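You operate a simulated robot arm through the tools that you are given. There is no shell and no other tool. Be economical: measure what you need, move in short steps, check, and stop when the job is done.

The job below is to be done with a simulated robot arm. You get a single attempt, and the scene is never put back.

JOB
Put the green cup from the top of the big grey block in the sink bowl. Push the right door under the teal box shut. Close the left door under the teal box. Put the cream clay pot from the top of the big grey block in the sink bowl. Put the ink pot marked "green" from the top of the big grey block on the top of the middle wall-side table and the ink pot that says "purple" on the top of the paint bench. Take the grey palette from the ribbed drainer and put it on the top of the paint bench. Open the top pine drawer. The order is free. Set down upright: cup, clay pot.

It is judged by the outcome, as a careful person would: the job done as asked, and still so three seconds after it is handed in. It fails if anything else is knocked over, pushed out of place, dropped, spilled or broken.

ROBOT AND FRAMES
A 5-joint arm with a fingered hand on a trunk, on a base that drives. Base frame: it is fixed to the floor where the robot stands at the start and does not move with it; the origin is under the middle of the robot, x ahead of it, y to its left, z up; the surface under the hand at the start is at about z = 79. Units: cm, degrees, N and s.
With the tool pointing down near the work surface it reaches from about 26 to 56 cm from the robot's upright axis, wherever it stands. Its first joint turns from -115.0 to 115.0 degrees. Places, roughly: clay pot [75, 0, 75]; cup [75, 0, 75]; ink pot [75, 0, 75]; left door under the teal box [10, -730, 50]; palette [300, 25, 75]; right door under the teal box [-50, -730, 50]; sink bowl (31x20 cm) [294, -26, 68]; top of the middle wall-side table [-60, -340, 70]; top of the paint bench [70, 190, 80]; top pine drawer [-120, -770, 50]. The tool tilts only in the upright plane through the base axis and itself; it spins freely about its own axis. Payload 2.9 kg.
The TCP is the grasp point between the finger pads, 2.2 cm short of the fingertips. In the tool frame z runs along the fingers and y along their closing line. Largest opening 12.4 cm; the body of the gripper starts 6 cm behind the TCP. The gripper is a hand of 3 fingers: y runs from the thumb to the fingers, the wrist lies at [0, 0, -21.8] in the tool frame, and closing takes about 1.5 s.
Orientation is that of the tool frame in the base frame, as a unit quaternion [w, x, y, z]. With the fingers straight down and closing along the base's y, the tool's x points along the base's -x, its y along +y and its z along -z.

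CONTROLS
- The arm moves only by the tool move_arm. Its argument "commands" is one flat list of numbers, 7 for each row, row after row: the shift along the tool's x, y, z in units of 500 mm (1.0 is 500 mm), then the turn, a rotation vector about the tool's x, y, z in units of 60 degrees (1.0 is 60 degrees), then the finger opening in cm, from 0 to 12.4. In form: [x, y, z, wx, wy, wz, jaw, x, y, z, wx, wy, wz, jaw, ...]. A call has 1 to 12 rows; each row is the pose to reach, as a shift and turn from the pose commanded when the call began, along the tool's axes at that moment. A call with a number of a shift or a turn outside -1 to 1 is refused whole. Rows are played at 5 a second. More than 5 cm and 8.6 degrees between two rows, or a gripper value outside its range, and nothing of the call is played. Where a pose cannot be reached the arm comes as near as it can. A force on the tool above 40 N (or 10 N above the force at the start of the call, whichever is more), or a blocked arm, ends the call early, and 0.2 s more pass. Each finger travels about 15.3 cm/s and halts on what it meets, pressing with about 28 N; the grip force reading is that of the motor and also rises with nothing between the fingers. The clock runs only during rows and for 0.2 s after the last one: add rows that repeat a pose to give the fingers time. It gives the time, the measured TCP pose, the force on the tool (base axes), the opening and the grip force at its end, in the units of the frame above (readings bear some noise), with the torque about the TCP (base axes, N m) and any sound that the robot's microphone picked up.
- Cameras (640 x 400 px; columns grow to the right, rows downward): "scene" is now at [2.05, 10.63, 142.69]; the picture's right is [-0.44, -0.90, 0.00], its down [-0.49, 0.24, -0.84] and it looks along [0.75, -0.37, -0.54] (base axes); focal length 286 px, centre (320, 200). "wrist" rides on the gripper at [6.4, -3.7, -7.5] in the tool frame; the picture's right is [0.50, 0.87, 0.00], its down [-0.62, 0.36, -0.70] and it looks along [-0.61, 0.35, 0.71] (tool axes); focal length 230 px, centre (320, 200). There is no depth. A picture from a camera that has moved, and an enlarged one, comes with that camera's place and axes in the base frame and with its lens.
- capture(camera): a new picture of that camera. It takes no simulated time.
- lift_body(by): slides the trunk up (or, below 0, down) by that many cm; the arm and the scene camera ride with it, the base frame stays. It gives what a move gives, with no picture.
- steer(legs): drives the robot by 1 to 6 legs, each [ahead, left, turn to the left] in cm, cm and degrees, along the robot's own axes; the way and the turn of a leg run together, so that a leg with both is an arc; at most 150 cm and 180 degrees a leg. The arm and the cameras ride along, it lands a little off, and it stops where it bumps. It gives what a move gives.
- set_grasp(shape): the hand has 3 fingers and takes this shape, open, in about a second: jaw (thumb against the fingers, like two jaws); tri (thumb and two fingers); tip (a fingertip pinch); poke (one finger out to press); point (the index stretched); flat (the hand flat); cup (the hand cupped); fist (a fist). The gripper value then closes the fingers along that shape, each until it touches; the sizes above hold for jaw. It gives what a move gives, with no picture.
- head_to(pan, tilt): turns the head with the scene camera to pan (to the left, within 155 degrees either way) and tilt (down, from -29 to 69), counted from straight ahead of the robot. It gives what a move gives.
- inspect(camera, box): a new picture of the part [left, top, right, bottom] of that camera's present view, enlarged. It takes no simulated time.
- job_done(): hands the job in; it is judged then, once.

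Work in short steps. Places have to be worked out from the pictures, the camera data and where the tool is seen: move nearer, look again, correct. Check each grasp and each placing, and mend what went wrong. You have 196 turns and 174 pictures in all, those below and enlarged ones among them. Open the gripper and draw the arm clear of the work before you hand the job in, unless the task says otherwise; then end with one line.

The tools are called after "Emit:" as name(argument=value, ...) on one line, values as JSON. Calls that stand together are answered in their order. move_arm: Moves the arm, as the interface text tells. Its arguments: {"type":"object","properties":{"commands":{"type":"array","items":{"type":"number"}}},"required":["commands"]} The other tools are called the same way: lift_body (by) slides the trunk up or down; set_grasp (shape) gives the hand a shape; steer (legs) drives the base; head_to (pan, tilt) turns the head that bears the scene camera; capture (camera) takes a picture; inspect (camera, box) takes an enlarged picture of a part of a camera's view; job_done () hands the job in.

At the start:

```text
clock: 0.0
tcp_pos: [38.81, -1.94, 112.45]
tool_rot: [0.0, 0.0, 1.0, 0.0]
contact_force: [0.1, 0.9, -0.5]
moment: [0.02, 0.0, 0.01]
opening: 12.39
gripper_force: 0.0
shape: jaw
trunk travel left (down, up): [-50.4, 48.6]
robot x, y, heading: [0.05, 0.1, -0.0]
head pan, tilt: [-25.9, 33.0]
```

scene: 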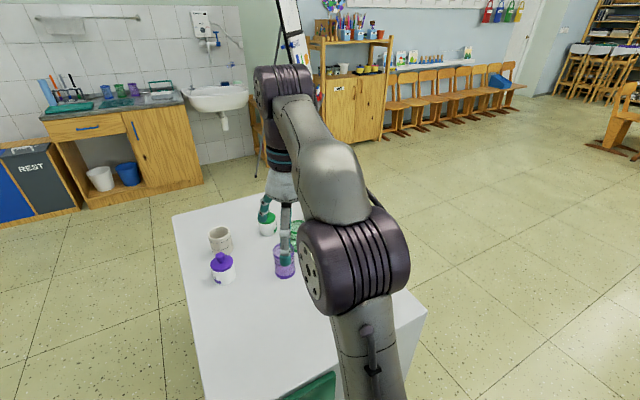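
wrist: 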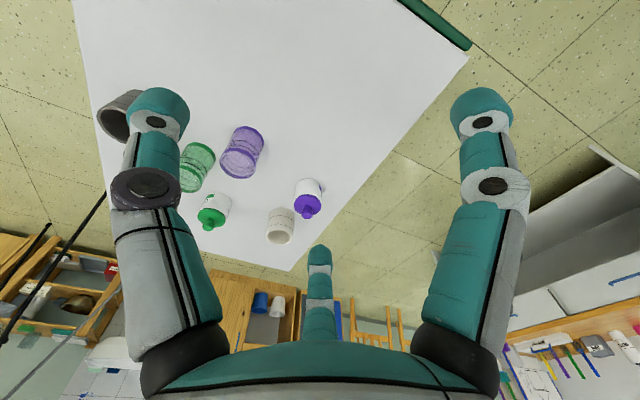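

I see the block with several items; the arm hides part of it. I'll look around with head turned for a fuller view.

Emit:
inspect(camera="scene", box=[170, 180, 330, 300])

Emit:
inspect(camera="wrist", box=[80, 80, 360, 260])

Emit:
head_to(pan=70, tilt=25)

Emit:
capture(camera="scene")

```text
3.33 times, centred on (250, 240) of scene
camera zoom: at [2.05, 10.63, 142.69], right [-0.44, -0.9, 0.0], down [-0.49, 0.24, -0.84], along [0.75, -0.37, -0.54], focal length 955 px, centre (553, 67)
```

zoom: 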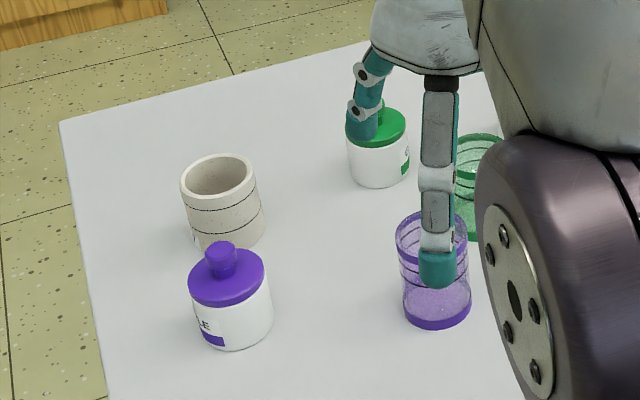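

```text
2.22 times, centred on (220, 170) of wrist
camera zoom: at [32.35, -5.58, 119.95], right [-0.5, 0.87, 0.0], down [0.62, 0.36, 0.7], along [0.61, 0.35, -0.71], focal length 511 px, centre (542, 267)
```

zoom: 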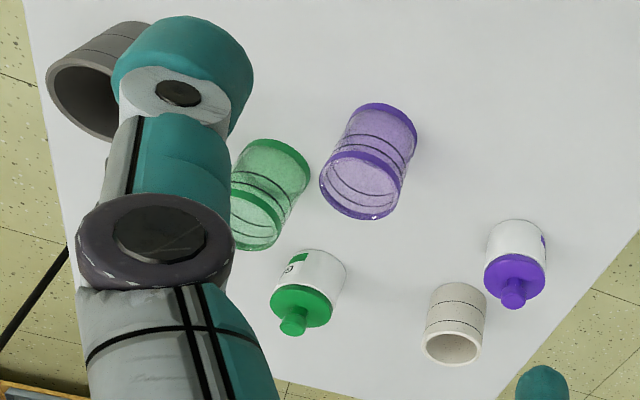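

```text
clock: 1.7
tcp_pos: [38.75, -1.93, 112.48]
tool_rot: [0.0, 0.001, 1.0, -0.001]
contact_force: [-0.1, 0.2, 0.2]
moment: [0.0, 0.01, 0.01]
opening: 12.41
gripper_force: 0.1
shape: jaw
trunk travel left (down, up): [-50.4, 48.6]
robot x, y, heading: [-0.29, -0.36, -0.1]
head pan, tilt: [70.0, 25.0]
```

```text
169 pictures are left
camera scene: at [-2.81, 23.17, 143.95], right [0.94, -0.34, 0.0], down [-0.14, -0.4, -0.91], along [0.31, 0.85, -0.42], focal length 286 px, centre (320, 200)
```

scene: 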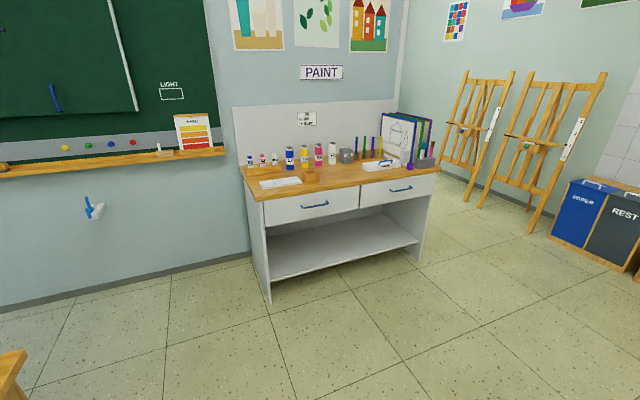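

Paint bench is to the left. Now looking to the right / behind for the rest.

Emit:
head_to(pan=-100, tilt=15)

Emit:
capture(camera="scene")

Emit:
head_to(pan=-5, tilt=20)

Emit:
capture(camera="scene")

```text
clock: 4.3
tcp_pos: [38.69, -1.87, 112.59]
tool_rot: [-0.001, 0.0, 1.0, 0.0]
contact_force: [-0.4, -0.8, 0.4]
moment: [0.03, 0.03, -0.03]
opening: 12.39
gripper_force: 0.0
shape: jaw
trunk travel left (down, up): [-50.4, 48.6]
robot x, y, heading: [-0.07, 0.16, 0.1]
head pan, tilt: [-100.0, 15.0]
```

```text
168 pictures are left
camera scene: at [-7.58, 5.31, 145.58], right [-0.98, 0.17, 0.0], down [0.04, 0.25, -0.97], along [-0.17, -0.95, -0.26], focal length 286 px, centre (320, 200)
```

scene: 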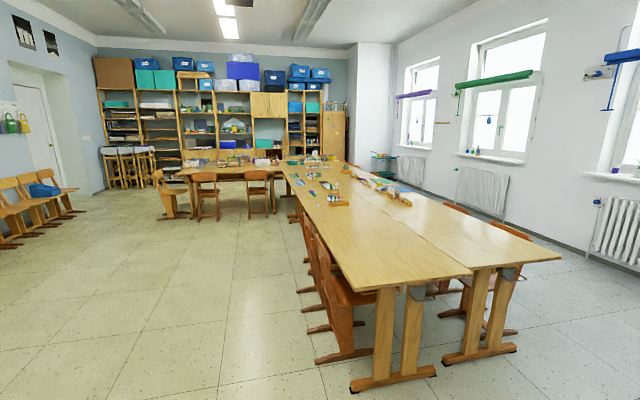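

```text
clock: 6.0
tcp_pos: [38.62, -1.89, 112.33]
tool_rot: [0.0, 0.0, 1.0, 0.0]
contact_force: [0.6, -0.5, 0.1]
moment: [0.0, 0.01, -0.02]
opening: 12.41
gripper_force: 0.0
shape: jaw
trunk travel left (down, up): [-50.4, 48.6]
robot x, y, heading: [-0.28, -0.03, -0.1]
head pan, tilt: [-5.0, 20.0]
```

```text
167 pictures are left
camera scene: at [3.31, 13.7, 144.76], right [-0.09, -1.0, 0.0], down [-0.34, 0.03, -0.94], along [0.94, -0.08, -0.34], focal length 286 px, centre (320, 200)
```

scene: 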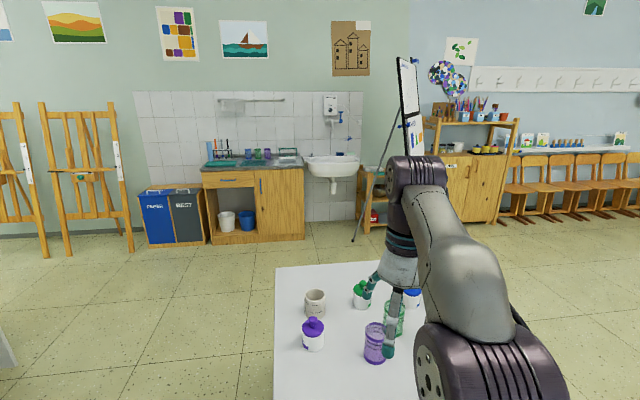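

Objects localised: purple ink ≈(65,10), clay pot ≈(77.5,8.5), green ink ≈(79.6,-7), green cup ≈(68,-14), purple cup ≈(59.6,-6), block top z≈79, spanning x 28..106, y -35..22. I'll check the green thing near the robot front before driving.

Emit:
head_to(pan=25, tilt=69)

Emit:
capture(camera="scene")

```text
clock: 7.2
tcp_pos: [38.82, -1.82, 112.34]
tool_rot: [0.0, 0.0, 1.0, 0.0]
contact_force: [-0.1, 0.2, 0.4]
moment: [-0.03, 0.02, 0.01]
opening: 12.42
gripper_force: 0.1
shape: jaw
trunk travel left (down, up): [-50.4, 48.6]
robot x, y, heading: [0.11, 0.46, 0.1]
head pan, tilt: [25.0, 68.8]
```

```text
166 pictures are left
camera scene: at [-0.89, 16.88, 138.01], right [0.42, -0.91, 0.0], down [-0.84, -0.39, -0.36], along [0.33, 0.15, -0.93], focal length 286 px, centre (320, 200)
```

scene: 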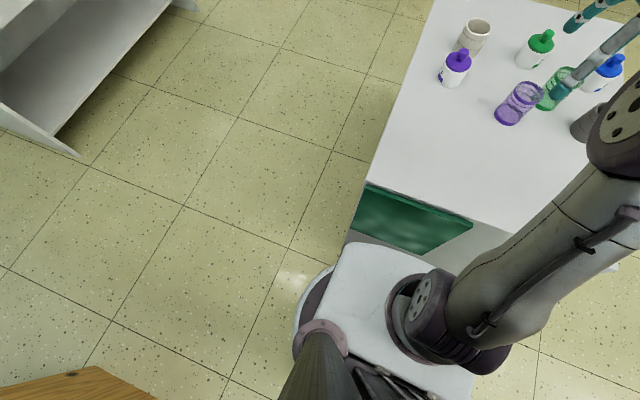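

There's a desk at the robot's back-left; I'll check its position before driving.

Emit:
head_to(pan=90, tilt=60)

Emit:
capture(camera="scene")

```text
clock: 8.5
tcp_pos: [38.79, -1.88, 112.46]
tool_rot: [0.0, 0.001, 1.0, 0.0]
contact_force: [-0.1, 0.2, -0.8]
moment: [-0.01, 0.02, 0.0]
opening: 12.38
gripper_force: 0.1
shape: jaw
trunk travel left (down, up): [-50.4, 48.6]
robot x, y, heading: [-0.15, 0.06, -0.2]
head pan, tilt: [90.0, 60.0]
```

```text
165 pictures are left
camera scene: at [-5.96, 21.18, 138.94], right [1.0, 0.0, 0.0], down [0.0, -0.87, -0.5], along [0.0, 0.5, -0.87], focal length 286 px, centre (320, 200)
```

scene: 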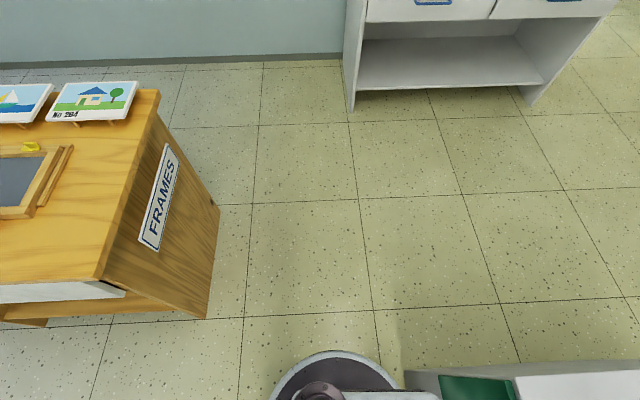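

The desk is at x<-57; clear. Driving round to the left side of the block, facing -y.

Emit:
steer(legs=[[-3, 0, 0], [0, 58, 0], [75, 0, 0], [0, 0, -90]])

Emit:
head_to(pan=-15, tilt=50)

Emit:
capture(camera="scene")

Emit:
capture(camera="wrist")

```text
clock: 19.8
tcp_pos: [71.67, 18.84, 112.47]
tool_rot: [0.0, 0.705, 0.71, 0.0]
contact_force: [0.8, 0.0, -1.0]
moment: [-0.01, -0.04, 0.01]
opening: 12.41
gripper_force: 0.0
shape: jaw
trunk travel left (down, up): [-50.4, 48.6]
robot x, y, heading: [73.33, 57.82, -89.4]
head pan, tilt: [90.0, 60.0]
```

```text
clock: 21.6
tcp_pos: [71.65, 18.9, 112.44]
tool_rot: [0.0, 0.704, 0.71, 0.0]
contact_force: [0.6, -1.5, 0.2]
moment: [-0.02, 0.03, 0.0]
opening: 12.38
gripper_force: 0.1
shape: jaw
trunk travel left (down, up): [-50.4, 48.6]
robot x, y, heading: [73.23, 57.7, -89.6]
head pan, tilt: [-15.0, 50.0]
```

```text
164 pictures are left
camera scene: at [85.87, 56.32, 140.2], right [-0.97, 0.25, 0.0], down [0.19, 0.74, -0.64], along [-0.16, -0.62, -0.77], focal length 286 px, centre (320, 200)
```

scene: 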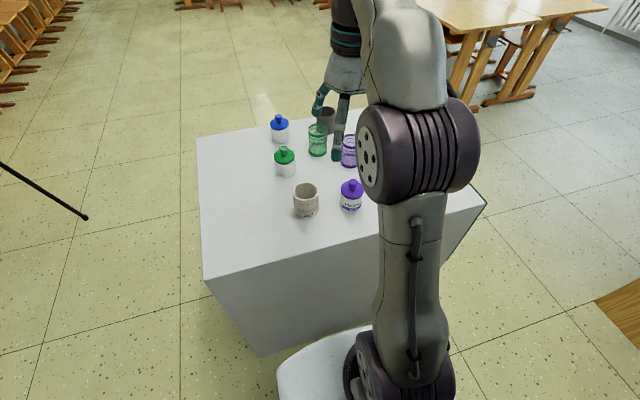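

```text
163 pictures are left
camera wrist: at [67.95, 25.34, 119.95], right [0.86, 0.51, 0.0], down [0.36, -0.61, 0.7], along [0.35, -0.61, -0.71], focal length 230 px, centre (320, 200)
```

wrist: 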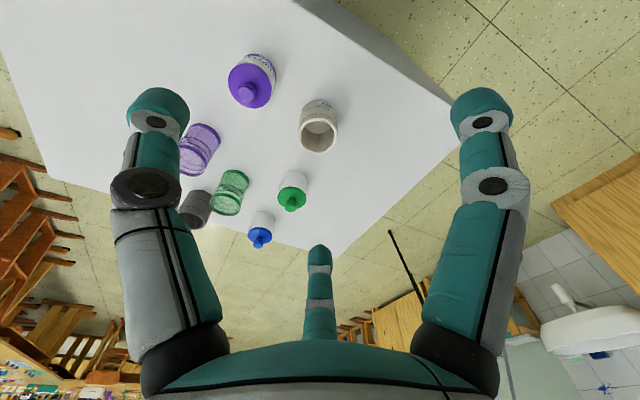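

I'm positioned. Three digits at 120° spacing, so I spin 60° so no digit points at the purple ink pot, and move above the clay pot at ≈(77.3, 8.8).

Emit:
move_arm(commands=[-0.025, 0.014, 0.031, 0, 0, 0.125, 12.4, -0.05, 0.028, 0.062, 0, 0, 0.25, 12.4, -0.075, 0.042, 0.093, 0, 0, 0.375, 12.4, -0.1, 0.057, 0.124, 0, 0, 0.5, 12.4, -0.126, 0.071, 0.155, 0, 0, 0.625, 12.4, -0.151, 0.085, 0.186, 0, 0, 0.75, 12.4, -0.176, 0.099, 0.217, 0, 0, 0.875, 12.4, -0.201, 0.113, 0.248, 0, 0, 1.0, 12.4, -0.201, 0.113, 0.248, 0, 0, 1.0, 12.4])

Emit:
capture(camera="wrist")

Emit:
capture(camera="scene")

```text
clock: 23.6
tcp_pos: [77.38, 9.0, 99.99]
tool_rot: [0.0, 0.965, 0.261, 0.0]
contact_force: [-0.1, -0.1, 0.1]
moment: [0.01, 0.02, -0.01]
opening: 12.37
gripper_force: 0.1
shape: jaw
trunk travel left (down, up): [-50.4, 48.6]
robot x, y, heading: [73.35, 57.73, -89.8]
head pan, tilt: [-15.0, 50.0]
```

```text
162 pictures are left
camera wrist: at [81.13, 15.44, 107.48], right [0.87, -0.5, 0.0], down [-0.35, -0.62, 0.7], along [-0.35, -0.61, -0.71], focal length 230 px, centre (320, 200)
```

wrist: 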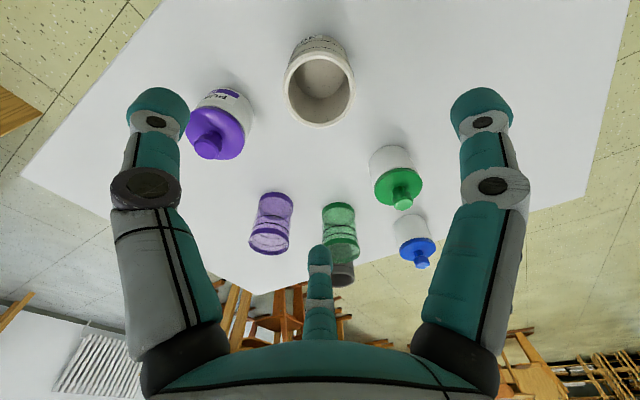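

```text
161 pictures are left
camera scene: at [85.86, 56.35, 140.2], right [-0.97, 0.25, 0.0], down [0.19, 0.74, -0.64], along [-0.16, -0.62, -0.77], focal length 286 px, centre (320, 200)
```

scene: 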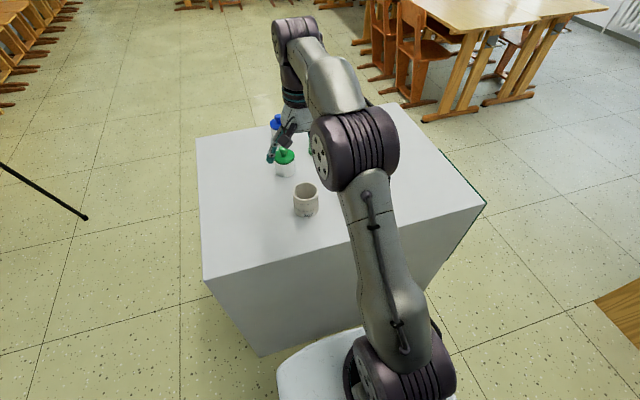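

Centred over the clay pot to within ~2 mm. Descending to z≈83 with open fingers.

Emit:
move_arm(commands=[0.003, -0.003, 0.08, 0, 0, 0, 12.4, 0.003, -0.003, 0.16, 0, 0, 0, 12.4, 0.003, -0.003, 0.24, 0, 0, 0, 12.4, 0.003, -0.003, 0.3, 0, 0, 0, 12.4, 0.003, -0.003, 0.344, 0, 0, 0, 12.4, 0.003, -0.003, 0.344, 0, 0, 0, 12.4])

Emit:
capture(camera="wrist")

```text
clock: 25.0
tcp_pos: [77.48, 9.12, 82.67]
tool_rot: [0.0, 0.965, 0.263, 0.0]
contact_force: [-0.5, 0.2, 0.7]
moment: [-0.01, 0.0, -0.02]
opening: 12.41
gripper_force: 0.0
shape: jaw
trunk travel left (down, up): [-50.4, 48.6]
robot x, y, heading: [73.57, 57.41, -89.6]
head pan, tilt: [-15.0, 50.0]
```

```text
160 pictures are left
camera wrist: at [81.14, 15.58, 90.22], right [0.87, -0.49, 0.0], down [-0.35, -0.62, 0.7], along [-0.35, -0.61, -0.71], focal length 230 px, centre (320, 200)
```

wrist: 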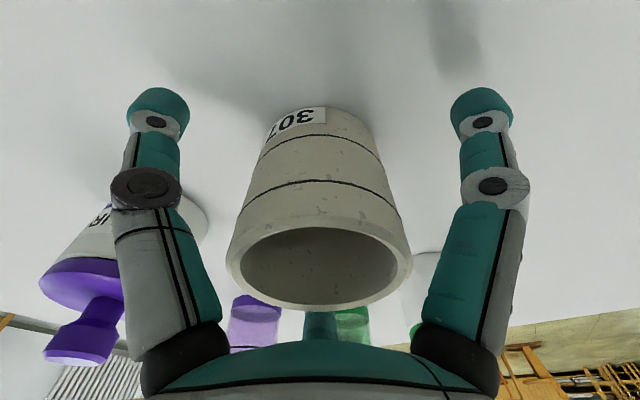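

Pot is centred among the fingers. Closing.

Emit:
move_arm(commands=[0, 0, 0, 0, 0, 0, 10, 0, 0, 0, 0, 0, 0, 8, 0, 0, 0, 0, 0, 0, 6, 0, 0, 0, 0, 0, 0, 4, 0, 0, 0, 0, 0, 0, 3, 0, 0, 0, 0, 0, 0, 3, 0, 0, 0, 0, 0, 0, 3, 0, 0, 0, 0, 0, 0, 3])

Emit:
capture(camera="wrist")

```text
clock: 26.8
tcp_pos: [77.41, 9.18, 82.81]
tool_rot: [0.0, 0.965, 0.262, 0.0]
contact_force: [-0.7, -0.5, 0.7]
moment: [-0.03, -0.01, 0.01]
opening: 5.42
gripper_force: 28.5
shape: jaw
trunk travel left (down, up): [-50.4, 48.6]
robot x, y, heading: [73.53, 57.68, -89.7]
head pan, tilt: [-15.0, 50.0]
```

```text
159 pictures are left
camera wrist: at [81.14, 15.56, 90.24], right [0.87, -0.49, 0.0], down [-0.35, -0.62, 0.7], along [-0.35, -0.61, -0.71], focal length 230 px, centre (320, 200)
```

wrist: 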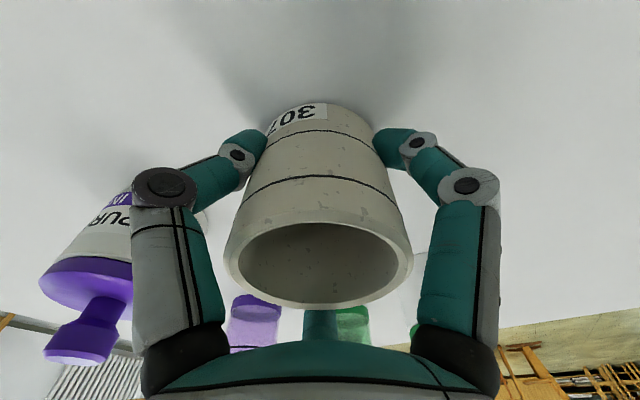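

Firm grip (5.4 cm, 28 N). Lifting 20 cm and backing off from the block.

Emit:
move_arm(commands=[0, 0, -0.05, 0, 0, 0, 3, 0, 0, -0.12, 0, 0, 0, 3, 0, 0, -0.2, 0, 0, 0, 3, 0, 0, -0.28, 0, 0, 0, 3, 0, 0, -0.36, 0, 0, 0, 3, 0, 0, -0.4, 0, 0, 0, 3])

Emit:
head_to(pan=90, tilt=30)

Emit:
capture(camera="scene")

Emit:
capture(camera="wrist")

```text
clock: 28.2
tcp_pos: [77.42, 9.21, 102.83]
tool_rot: [0.0, 0.965, 0.262, 0.0]
contact_force: [0.0, 0.0, -1.8]
moment: [-0.02, -0.01, -0.03]
opening: 5.39
gripper_force: 28.0
shape: jaw
trunk travel left (down, up): [-50.4, 48.6]
robot x, y, heading: [73.29, 57.74, -89.7]
head pan, tilt: [-15.0, 50.0]
```

```text
clock: 30.0
tcp_pos: [77.45, 9.2, 102.78]
tool_rot: [0.0, 0.965, 0.263, -0.001]
contact_force: [0.0, -0.5, -1.3]
moment: [-0.02, 0.0, 0.01]
opening: 5.41
gripper_force: 28.3
shape: jaw
trunk travel left (down, up): [-50.4, 48.6]
robot x, y, heading: [73.42, 57.74, -89.5]
head pan, tilt: [90.0, 30.0]
```

```text
158 pictures are left
camera scene: at [96.86, 63.81, 143.15], right [0.01, -1.0, 0.0], down [-0.5, 0.0, -0.87], along [0.87, 0.01, -0.5], focal length 286 px, centre (320, 200)
```

scene: 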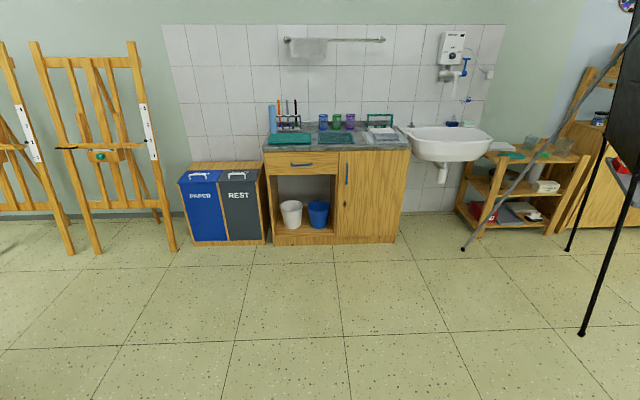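

```text
157 pictures are left
camera wrist: at [81.14, 15.63, 110.38], right [0.87, -0.49, 0.0], down [-0.35, -0.62, 0.7], along [-0.35, -0.61, -0.71], focal length 230 px, centre (320, 200)
```

wrist: 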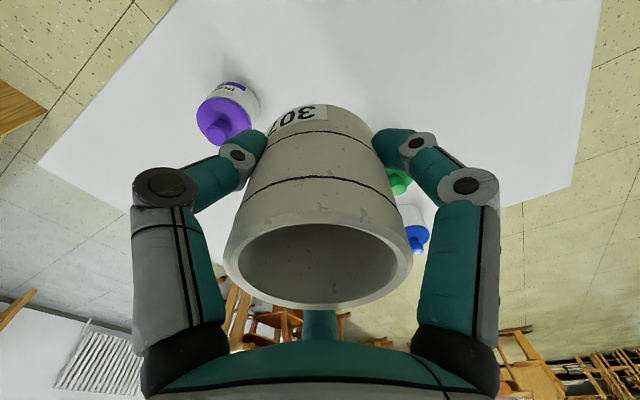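

Pot held. Path to the sink: back off, slide along +x, turn to face +x, slide right. Flip-chart tripod feet near (269,-44) and (198,-79) to be avoided.

Emit:
steer(legs=[[-25, 0, 0], [0, 138, 0], [0, 0, 90], [0, -90, 0]])

Emit:
head_to(pan=0, tilt=35)

Emit:
capture(camera="scene")

```text
clock: 46.5
tcp_pos: [260.83, -3.04, 102.92]
tool_rot: [0.0, 0.504, 0.864, 0.0]
contact_force: [0.3, 0.0, -0.9]
moment: [0.02, -0.01, -0.01]
opening: 5.37
gripper_force: 28.2
shape: jaw
trunk travel left (down, up): [-50.4, 48.6]
robot x, y, heading: [212.12, -6.92, -0.6]
head pan, tilt: [90.0, 30.0]
```

```text
clock: 48.1
tcp_pos: [260.83, -3.08, 102.86]
tool_rot: [0.0, 0.504, 0.864, 0.0]
contact_force: [-0.1, 0.2, -1.8]
moment: [0.01, 0.01, 0.0]
opening: 5.38
gripper_force: 28.2
shape: jaw
trunk travel left (down, up): [-50.4, 48.6]
robot x, y, heading: [212.2, -6.06, -0.8]
head pan, tilt: [0.0, 35.0]
```

```text
156 pictures are left
camera scene: at [215.25, 8.06, 142.37], right [-0.01, -1.0, 0.0], down [-0.57, 0.0, -0.82], along [0.82, -0.01, -0.57], focal length 286 px, centre (320, 200)
```

scene: 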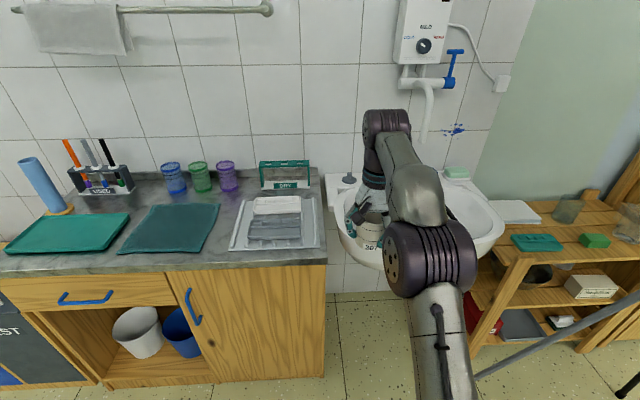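

Sink spans about x 274–323, y 0…-57; spout above its back. Moving the base nearer and looking again.

Emit:
steer(legs=[[0, -10, 0], [28, 0, 0]])

Emit:
capture(camera="wrist")

Emit:
head_to(pan=-10, tilt=50)

Emit:
capture(camera="scene")

```text
clock: 50.8
tcp_pos: [288.55, -13.05, 102.85]
tool_rot: [0.0, 0.503, 0.864, -0.001]
contact_force: [0.5, -1.0, -1.7]
moment: [0.0, 0.01, 0.02]
opening: 5.39
gripper_force: 28.3
shape: jaw
trunk travel left (down, up): [-50.4, 48.6]
robot x, y, heading: [240.1, -16.43, -0.7]
head pan, tilt: [0.0, 35.0]
```

```text
155 pictures are left
camera wrist: at [282.18, -9.21, 110.36], right [0.5, 0.86, 0.0], down [0.62, -0.36, 0.7], along [0.6, -0.35, -0.71], focal length 230 px, centre (320, 200)
```

wrist: 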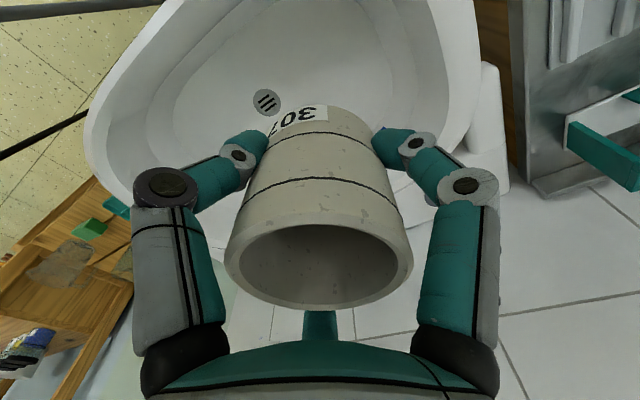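

```text
clock: 51.6
tcp_pos: [288.47, -12.94, 103.0]
tool_rot: [0.0, 0.502, 0.865, -0.001]
contact_force: [0.5, -0.7, -1.8]
moment: [0.03, -0.01, 0.01]
opening: 5.39
gripper_force: 28.1
shape: jaw
trunk travel left (down, up): [-50.4, 48.6]
robot x, y, heading: [240.1, -16.52, -0.5]
head pan, tilt: [-10.0, 50.0]
```

```text
154 pictures are left
camera scene: at [241.63, -3.35, 140.21], right [-0.18, -0.98, 0.0], down [-0.75, 0.14, -0.64], along [0.63, -0.11, -0.77], focal length 286 px, centre (320, 200)
```

scene: 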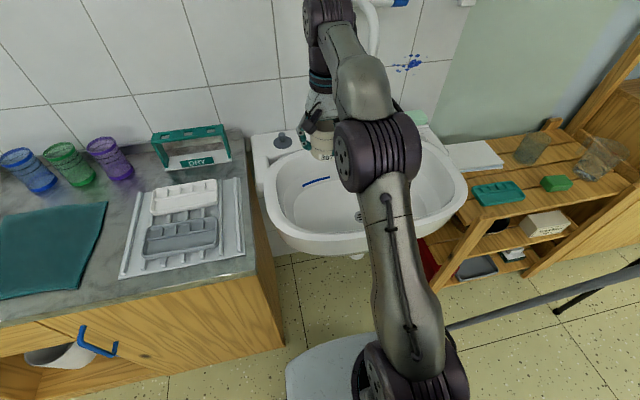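

Drain seen at ≈(292.5,-25.5), floor z≈66–67. I'll place the pot at ≈(293.5,-18.5), leaving the other half for the cup. Moving over and down to 5 cm above the floor.

Emit:
move_arm(commands=[-0.074, 0.016, 0.04, 0, 0, 0, 3, -0.147, 0.032, 0.08, 0, 0, 0, 3, -0.147, 0.032, 0.17, 0, 0, 0, 3, -0.147, 0.032, 0.26, 0, 0, 0, 3, -0.147, 0.032, 0.34, 0, 0, 0, 3, -0.147, 0.032, 0.42, 0, 0, 0, 3, -0.147, 0.032, 0.48, 0, 0, 0, 3, -0.147, 0.032, 0.54, 0, 0, 0, 3, -0.147, 0.032, 0.54, 0, 0, 0, 3])

Emit:
capture(camera="wrist")

Emit:
capture(camera="scene")

```text
clock: 53.6
tcp_pos: [292.68, -18.61, 97.34]
tool_rot: [0.0, 0.502, 0.865, 0.0]
contact_force: [0.6, -0.6, -1.3]
moment: [0.04, 0.02, 0.01]
opening: 5.35
gripper_force: 27.9
shape: jaw
out of reach, approached as far as the arm can: row 2, 3, 4, 5, 6, 7, 8, 9
trunk travel left (down, up): [-50.4, 48.6]
robot x, y, heading: [239.76, -16.44, -0.5]
head pan, tilt: [-10.0, 50.0]
```

```text
153 pictures are left
camera wrist: at [286.39, -14.8, 104.82], right [0.5, 0.86, 0.0], down [0.62, -0.36, 0.7], along [0.61, -0.35, -0.71], focal length 230 px, centre (320, 200)
```

wrist: 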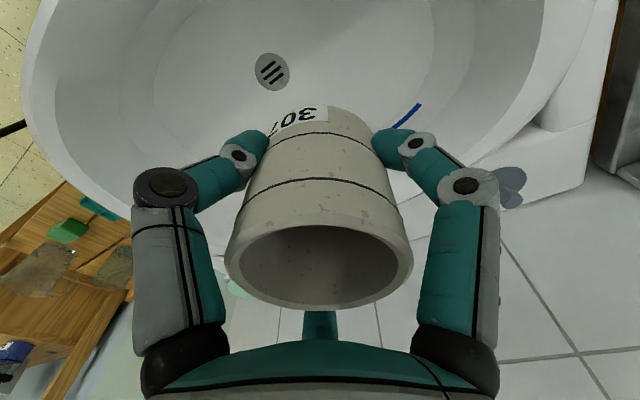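

```text
152 pictures are left
camera scene: at [241.63, -3.36, 140.2], right [-0.18, -0.98, 0.0], down [-0.75, 0.14, -0.64], along [0.63, -0.12, -0.77], focal length 286 px, centre (320, 200)
```

scene: 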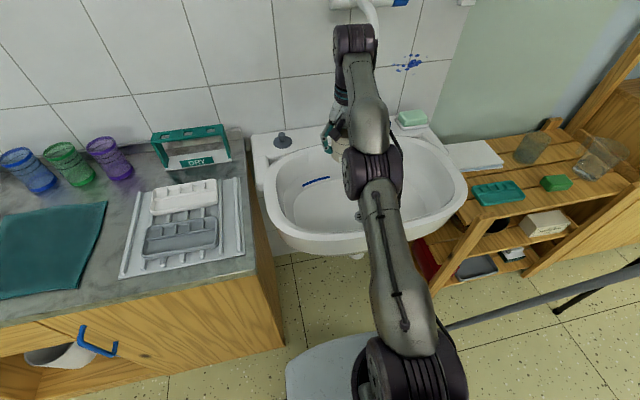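

The pose is too low for the arm at this trunk height. I'll lower the trunk 20 cm instead.

Emit:
lift_body(by=-20)

Emit:
capture(camera="wrist")

Emit:
capture(camera="scene")

```text
clock: 55.8
tcp_pos: [292.77, -18.58, 77.44]
tool_rot: [0.0, 0.503, 0.864, 0.001]
contact_force: [-0.8, -0.8, -0.2]
moment: [-0.01, 0.03, -0.02]
opening: 5.38
gripper_force: 27.9
shape: jaw
trunk travel left (down, up): [-30.4, 68.6]
robot x, y, heading: [239.84, -16.23, -0.3]
head pan, tilt: [-10.0, 50.0]
```

```text
151 pictures are left
camera wrist: at [286.38, -14.8, 84.83], right [0.5, 0.86, 0.0], down [0.62, -0.36, 0.7], along [0.61, -0.35, -0.71], focal length 230 px, centre (320, 200)
```

wrist: 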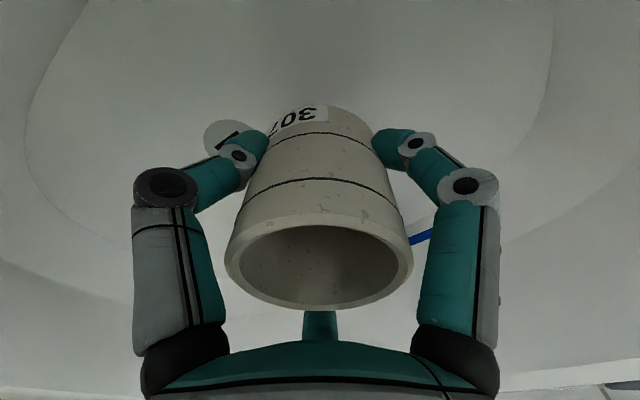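

```text
150 pictures are left
camera scene: at [241.62, -3.36, 120.21], right [-0.18, -0.98, 0.0], down [-0.75, 0.14, -0.64], along [0.63, -0.12, -0.77], focal length 286 px, centre (320, 200)
```

scene: 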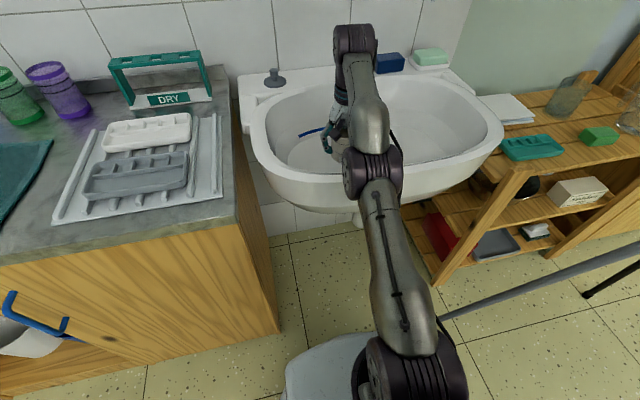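

Floor below is flat and wide. Lowering a further 4 cm, then small steps with force checks.

Emit:
lift_body(by=-4.5)

Emit:
lift_body(by=-1)

Emit:
capture(camera="wrist")

```text
clock: 56.6
tcp_pos: [291.59, -18.4, 73.78]
tool_rot: [0.008, 0.502, 0.865, 0.004]
contact_force: [0.0, 0.6, -1.8]
moment: [-0.01, -0.02, 0.03]
opening: 5.36
gripper_force: 28.4
shape: jaw
trunk travel left (down, up): [-25.9, 73.1]
robot x, y, heading: [239.52, -16.56, -0.2]
head pan, tilt: [-10.0, 50.0]
```

```text
clock: 57.2
tcp_pos: [291.57, -18.53, 73.37]
tool_rot: [0.013, 0.503, 0.864, 0.007]
contact_force: [0.3, 0.3, -1.9]
moment: [-0.02, 0.01, 0.02]
opening: 5.34
gripper_force: 28.4
shape: jaw
trunk travel left (down, up): [-24.9, 74.1]
robot x, y, heading: [239.79, -16.54, -0.3]
head pan, tilt: [-10.0, 50.0]
```

```text
149 pictures are left
camera wrist: at [285.07, -14.8, 80.73], right [0.51, 0.86, 0.01], down [0.59, -0.36, 0.72], along [0.63, -0.36, -0.69], focal length 230 px, centre (320, 200)
```

wrist: 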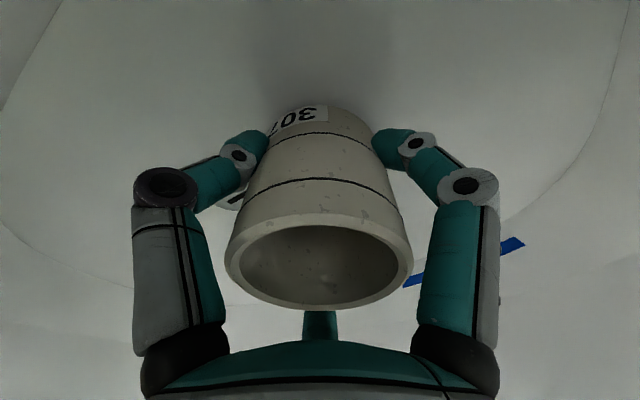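

The arm (not the tool) seems to be leaning on the sink rim: tool tilted slightly and moved back. Raising again to look at the geometry.

Emit:
lift_body(by=8)

Emit:
head_to(pan=-20, tilt=65)

Emit:
capture(camera="scene")

```text
clock: 58.4
tcp_pos: [292.79, -18.56, 79.8]
tool_rot: [0.0, 0.502, 0.865, 0.0]
contact_force: [0.6, 0.0, -0.9]
moment: [0.0, 0.01, -0.02]
opening: 5.37
gripper_force: 27.6
shape: jaw
trunk travel left (down, up): [-32.9, 66.1]
robot x, y, heading: [239.91, -16.56, -0.4]
head pan, tilt: [-10.0, 50.0]
```

```text
clock: 59.1
tcp_pos: [292.63, -18.59, 79.8]
tool_rot: [0.0, 0.503, 0.864, 0.0]
contact_force: [0.5, 0.9, -0.3]
moment: [-0.02, -0.02, 0.0]
opening: 5.37
gripper_force: 27.7
shape: jaw
trunk travel left (down, up): [-32.9, 66.1]
robot x, y, heading: [239.73, -16.7, -0.2]
head pan, tilt: [-20.0, 65.0]
```

```text
148 pictures are left
camera scene: at [239.74, -4.09, 120.89], right [-0.35, -0.94, 0.0], down [-0.85, 0.31, -0.42], along [0.4, -0.15, -0.91], focal length 286 px, centre (320, 200)
```

scene: 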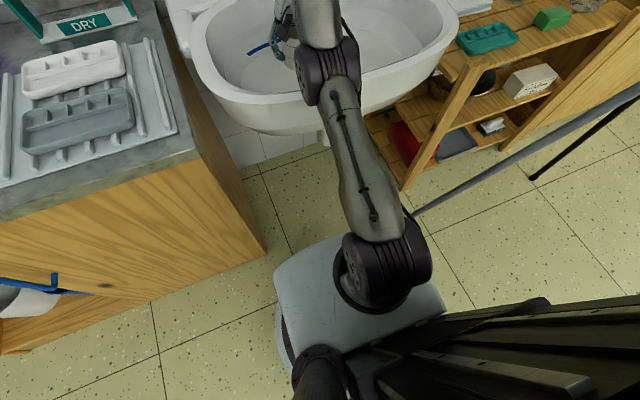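

The elbow (low and far out) is what meets the rim. I'll raise, pull the hand back 10 cm, then drive 10 cm nearer so the elbow rides higher.

Emit:
lift_body(by=12)

Emit:
move_arm(commands=[0.033, -0.058, 0, 0, 0, 0, 3, 0.066, -0.116, 0, 0, 0, 0, 3, 0.099, -0.174, 0, 0, 0, 0, 3, 0.099, -0.174, 0, 0, 0, 0, 3])

```text
clock: 60.6
tcp_pos: [292.73, -18.64, 91.77]
tool_rot: [0.0, 0.502, 0.865, 0.0]
contact_force: [0.3, -0.2, -1.3]
moment: [0.04, -0.03, -0.01]
opening: 5.39
gripper_force: 28.3
shape: jaw
trunk travel left (down, up): [-44.9, 54.1]
robot x, y, heading: [240.03, -16.9, 0.0]
head pan, tilt: [-20.0, 65.0]
```

```text
clock: 61.6
tcp_pos: [292.52, -19.04, 92.14]
tool_rot: [-0.001, 0.502, 0.865, 0.001]
contact_force: [0.8, -0.1, -1.4]
moment: [0.01, 0.01, -0.01]
opening: 5.36
gripper_force: 27.9
shape: jaw
out of reach, approached as far as the arm can: row 1, 2, 3, 4
trunk travel left (down, up): [-44.9, 54.1]
robot x, y, heading: [240.23, -16.3, -0.1]
head pan, tilt: [-20.0, 65.0]
```

The commanded pose is still below reach. I'll command upward until it's reachable again, watching where it goes.

Emit:
move_arm(commands=[0, 0, -0.08, 0, 0, 0, 3, 0, 0, -0.16, 0, 0, 0, 3, 0, 0, -0.24, 0, 0, 0, 3, 0, 0, -0.32, 0, 0, 0, 3, 0, 0, -0.4, 0, 0, 0, 3, 0, 0, -0.4, 0, 0, 0, 3])

```text
clock: 63.0
tcp_pos: [285.78, -18.48, 102.69]
tool_rot: [0.001, 0.503, 0.864, 0.0]
contact_force: [-0.2, -0.1, -1.4]
moment: [0.03, -0.01, -0.03]
opening: 5.32
gripper_force: 28.2
shape: jaw
out of reach, approached as far as the arm can: row 1, 2, 3, 4, 5, 6
trunk travel left (down, up): [-44.9, 54.1]
robot x, y, heading: [240.04, -16.72, -0.4]
head pan, tilt: [-20.0, 65.0]
```

Still flagged; command up another 15 cm to regain a reachable pose and learn the offset.

Emit:
move_arm(commands=[0, 0, -0.08, 0, 0, 0, 3, 0, 0, -0.16, 0, 0, 0, 3, 0, 0, -0.24, 0, 0, 0, 3, 0, 0, -0.3, 0, 0, 0, 3, 0, 0, -0.3, 0, 0, 0, 3])

Emit:
capture(camera="scene")

```text
clock: 64.2
tcp_pos: [279.79, -18.11, 107.16]
tool_rot: [-0.001, 0.503, 0.865, 0.0]
contact_force: [0.1, 0.0, -0.7]
moment: [0.02, 0.04, 0.0]
opening: 5.36
gripper_force: 28.0
shape: jaw
out of reach, approached as far as the arm can: row 1, 2, 3, 4, 5
trunk travel left (down, up): [-44.9, 54.1]
robot x, y, heading: [239.77, -16.55, -0.4]
head pan, tilt: [-20.0, 65.0]
```

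```text
147 pictures are left
camera scene: at [239.77, -4.09, 132.89], right [-0.35, -0.94, 0.0], down [-0.85, 0.31, -0.42], along [0.4, -0.15, -0.91], focal length 286 px, centre (320, 200)
```

scene: 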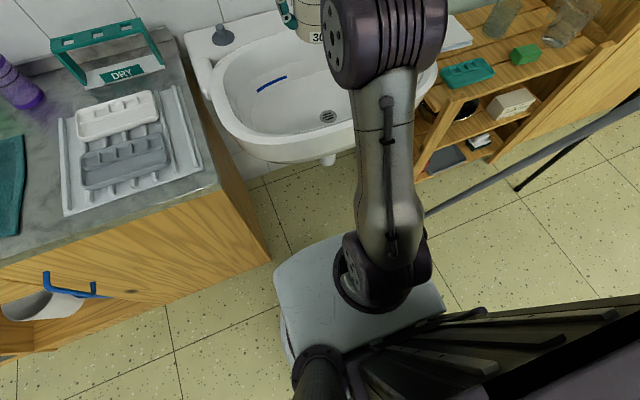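

Let me see whether the arm converges with a null command.

Emit:
move_arm(commands=[0, 0, 0, 0, 0, 0, 3, 0, 0, 0, 0, 0, 0, 3, 0, 0, 0, 0, 0, 0, 3])

```text
clock: 65.0
tcp_pos: [279.7, -18.21, 107.17]
tool_rot: [0.0, 0.503, 0.865, 0.0]
contact_force: [0.1, 0.8, -2.0]
moment: [-0.04, 0.02, -0.03]
opening: 5.33
gripper_force: 28.2
shape: jaw
trunk travel left (down, up): [-44.9, 54.1]
robot x, y, heading: [239.63, -16.96, -0.4]
head pan, tilt: [-20.0, 65.0]
```

The arm is now at a good, high-elbow pose at 40 cm reach. I'll keep this posture: drive 11 cm nearer, then lower by the trunk.

Emit:
steer(legs=[[12, 0, 0]])

Emit:
lift_body(by=-20)

Emit:
capture(camera="scene")

Emit:
capture(camera="wrist")

```text
clock: 66.3
tcp_pos: [291.68, -18.47, 107.23]
tool_rot: [0.0, 0.504, 0.864, 0.0]
contact_force: [0.3, 0.3, -1.6]
moment: [0.0, 0.01, 0.01]
opening: 5.33
gripper_force: 28.1
shape: jaw
trunk travel left (down, up): [-44.9, 54.1]
robot x, y, heading: [251.86, -16.68, -0.3]
head pan, tilt: [-20.0, 65.0]
```

```text
clock: 68.5
tcp_pos: [291.71, -18.39, 87.22]
tool_rot: [0.0, 0.503, 0.864, 0.001]
contact_force: [-0.3, -0.3, -1.2]
moment: [0.01, 0.01, 0.02]
opening: 5.34
gripper_force: 28.2
shape: jaw
trunk travel left (down, up): [-24.9, 74.1]
robot x, y, heading: [251.95, -16.37, -0.5]
head pan, tilt: [-20.0, 65.0]
```

```text
146 pictures are left
camera scene: at [251.72, -4.17, 112.89], right [-0.35, -0.94, 0.0], down [-0.85, 0.32, -0.42], along [0.4, -0.15, -0.91], focal length 286 px, centre (320, 200)
```

scene: 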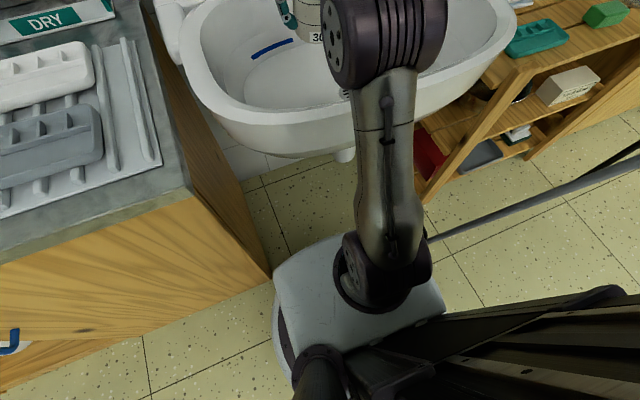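

```text
145 pictures are left
camera wrist: at [285.29, -14.59, 94.75], right [0.51, 0.86, 0.0], down [0.61, -0.36, 0.7], along [0.61, -0.36, -0.71], focal length 230 px, centre (320, 200)
```

wrist: 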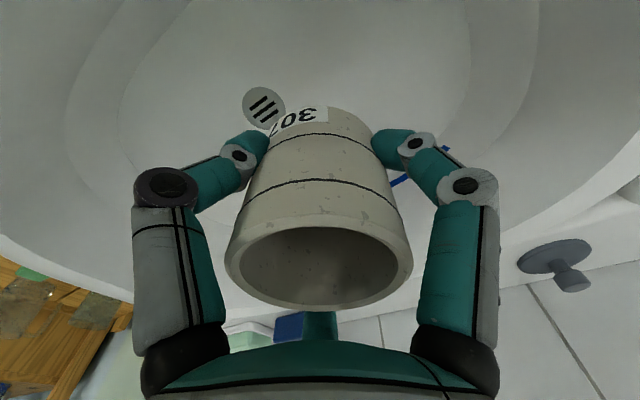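

Clear view and good posture. Lowering another 14 cm, then 1-cm steps.

Emit:
lift_body(by=-13.5)

Emit:
lift_body(by=-1.5)

Emit:
capture(camera="wrist")

```text
clock: 70.1
tcp_pos: [291.48, -18.33, 73.8]
tool_rot: [0.002, 0.504, 0.864, 0.001]
contact_force: [0.4, -0.1, -2.2]
moment: [0.02, -0.02, 0.02]
opening: 5.34
gripper_force: 28.2
shape: jaw
trunk travel left (down, up): [-11.4, 87.6]
robot x, y, heading: [251.98, -16.49, -0.5]
head pan, tilt: [-20.0, 65.0]
```

```text
clock: 70.7
tcp_pos: [290.99, -18.31, 72.91]
tool_rot: [0.006, 0.504, 0.864, 0.004]
contact_force: [0.5, -0.9, -2.1]
moment: [-0.01, 0.01, 0.03]
opening: 5.34
gripper_force: 27.9
shape: jaw
trunk travel left (down, up): [-9.9, 89.1]
robot x, y, heading: [251.58, -16.65, -0.4]
head pan, tilt: [-20.0, 65.0]
```

```text
144 pictures are left
camera wrist: at [284.55, -14.58, 80.25], right [0.51, 0.86, 0.01], down [0.6, -0.36, 0.71], along [0.61, -0.36, -0.7], focal length 230 px, centre (320, 200)
```

wrist: 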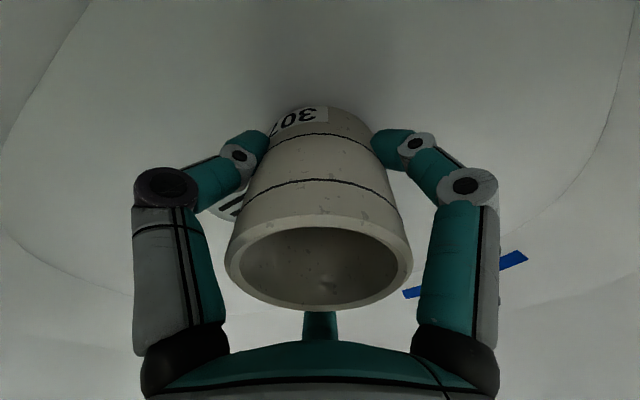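

Blocked at TCP z≈73.7 in both postures, so the pot itself is standing on the bowl floor (~z 70). I relieve by 1.3 cm and open slowly.

Emit:
lift_body(by=1.2)

Emit:
move_arm(commands=[0, 0, 0, 0, 0, 0, 5.4, 0, 0, 0, 0, 0, 0, 5.8, 0, 0, 0, 0, 0, 0, 6.4, 0, 0, 0, 0, 0, 0, 7.5, 0, 0, 0, 0, 0, 0, 8.5, 0, 0, 0, 0, 0, 0, 8.5])

Emit:
capture(camera="wrist")

```text
clock: 71.3
tcp_pos: [291.37, -18.32, 73.55]
tool_rot: [0.001, 0.503, 0.864, 0.001]
contact_force: [-0.3, 0.2, -1.6]
moment: [-0.05, 0.02, 0.02]
opening: 5.34
gripper_force: 27.9
shape: jaw
trunk travel left (down, up): [-11.1, 87.9]
robot x, y, heading: [251.42, -16.58, -0.6]
head pan, tilt: [-20.0, 65.0]
```

```text
clock: 72.7
tcp_pos: [291.33, -18.31, 73.73]
tool_rot: [0.003, 0.504, 0.863, 0.002]
contact_force: [-0.1, 0.9, -0.3]
moment: [0.02, 0.02, -0.02]
opening: 8.46
gripper_force: 0.1
shape: jaw
trunk travel left (down, up): [-11.1, 87.9]
robot x, y, heading: [251.91, -16.49, -0.3]
head pan, tilt: [-20.0, 65.0]
```

```text
143 pictures are left
camera wrist: at [285.0, -14.58, 81.13], right [0.51, 0.86, 0.0], down [0.61, -0.36, 0.71], along [0.61, -0.36, -0.71], focal length 230 px, centre (320, 200)
```

wrist: 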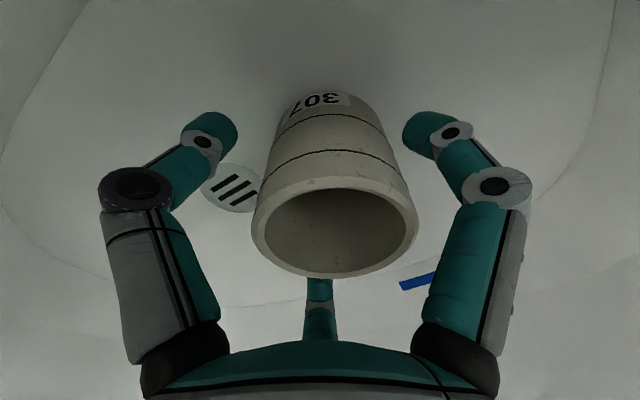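

Pot released and apparently standing on the floor after about 1 cm settling. Raising the trunk to verify.

Emit:
move_arm(commands=[0, 0, 0, 0, 0, 0, 10.5, 0, 0, 0, 0, 0, 0, 10.5])

Emit:
lift_body(by=4)

Emit:
lift_body(by=26)

Emit:
capture(camera="wrist")

Emit:
capture(camera="scene")

```text
clock: 73.3
tcp_pos: [291.42, -18.34, 73.58]
tool_rot: [0.003, 0.504, 0.864, 0.001]
contact_force: [0.2, 0.3, 0.5]
moment: [0.01, -0.01, 0.01]
opening: 10.49
gripper_force: 0.1
shape: jaw
trunk travel left (down, up): [-11.1, 87.9]
robot x, y, heading: [251.99, -16.81, -0.6]
head pan, tilt: [-20.0, 65.0]
```

```text
clock: 74.1
tcp_pos: [291.76, -18.33, 77.44]
tool_rot: [0.0, 0.503, 0.864, 0.0]
contact_force: [-0.2, 0.0, -0.1]
moment: [0.0, 0.0, -0.01]
opening: 10.48
gripper_force: 0.1
shape: jaw
trunk travel left (down, up): [-15.1, 83.9]
robot x, y, heading: [251.85, -16.88, -0.6]
head pan, tilt: [-20.0, 65.0]
```

```text
clock: 76.8
tcp_pos: [291.66, -18.31, 103.44]
tool_rot: [0.0, 0.504, 0.864, 0.001]
contact_force: [-0.2, -0.3, -0.4]
moment: [0.0, -0.01, -0.03]
opening: 10.51
gripper_force: 0.0
shape: jaw
trunk travel left (down, up): [-41.1, 57.9]
robot x, y, heading: [252.24, -16.82, -0.4]
head pan, tilt: [-20.0, 65.0]
```

```text
142 pictures are left
camera wrist: at [285.28, -14.59, 110.95], right [0.51, 0.86, 0.0], down [0.61, -0.36, 0.7], along [0.61, -0.36, -0.71], focal length 230 px, centre (320, 200)
```

wrist: 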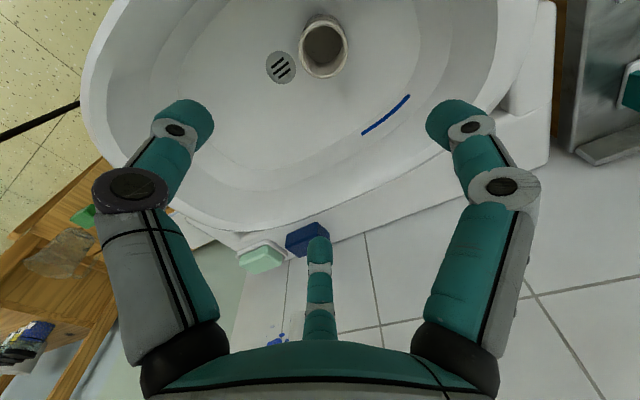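

```text
141 pictures are left
camera scene: at [251.72, -4.17, 129.09], right [-0.35, -0.94, 0.0], down [-0.85, 0.32, -0.42], along [0.4, -0.15, -0.91], focal length 286 px, centre (320, 200)
```

scene: 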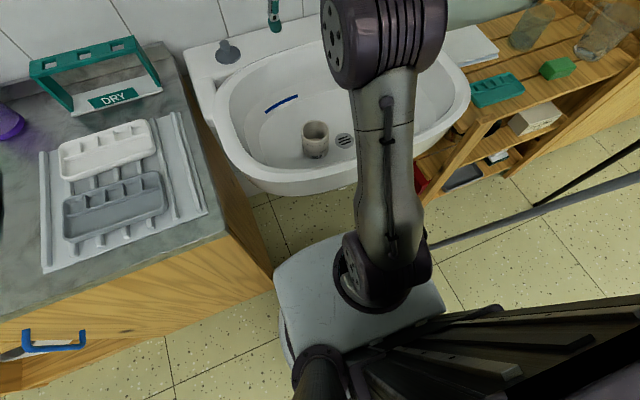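

Clay pot stands upright in the bowl. While here I'll fetch the grey palette (≈(283,22,84)); moving base back and left.

Emit:
steer(legs=[[-12, 0, 0], [0, 36, 0]])

Emit:
capture(camera="wrist")

Emit:
head_to(pan=0, tilt=62)

Emit:
capture(camera="scene")

```text
clock: 80.0
tcp_pos: [279.72, 19.62, 103.42]
tool_rot: [0.0, 0.503, 0.865, 0.0]
contact_force: [-0.7, 1.1, -0.4]
moment: [0.02, 0.01, 0.0]
opening: 10.48
gripper_force: 0.0
shape: jaw
trunk travel left (down, up): [-41.1, 57.9]
robot x, y, heading: [239.73, 21.49, -0.6]
head pan, tilt: [-20.0, 65.0]
```

```text
140 pictures are left
camera wrist: at [273.37, 23.28, 110.95], right [0.51, 0.86, 0.0], down [0.61, -0.36, 0.7], along [0.61, -0.36, -0.71], focal length 230 px, centre (320, 200)
```

wrist: 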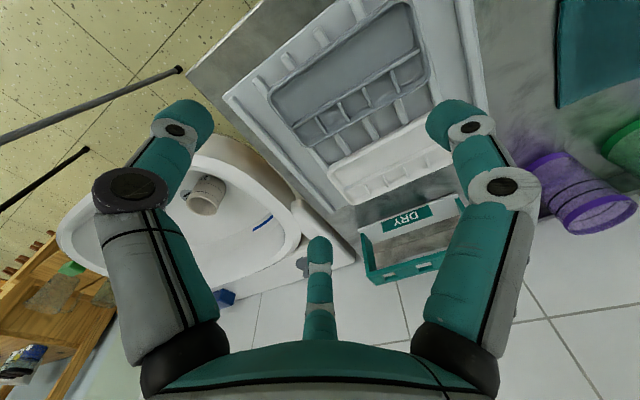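

```text
clock: 80.9
tcp_pos: [279.8, 19.36, 103.38]
tool_rot: [0.001, 0.503, 0.864, 0.001]
contact_force: [-0.6, 0.4, -0.2]
moment: [0.03, -0.01, 0.02]
opening: 10.47
gripper_force: 0.1
shape: jaw
trunk travel left (down, up): [-41.1, 57.9]
robot x, y, heading: [239.73, 21.5, -0.7]
head pan, tilt: [0.0, 62.0]
```

```text
139 pictures are left
camera scene: at [240.53, 35.66, 129.42], right [-0.01, -1.0, 0.0], down [-0.88, 0.01, -0.47], along [0.47, 0.0, -0.88], focal length 286 px, centre (320, 200)
```

scene: 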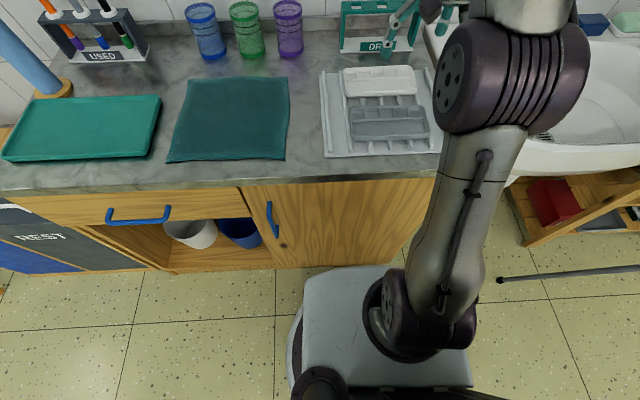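

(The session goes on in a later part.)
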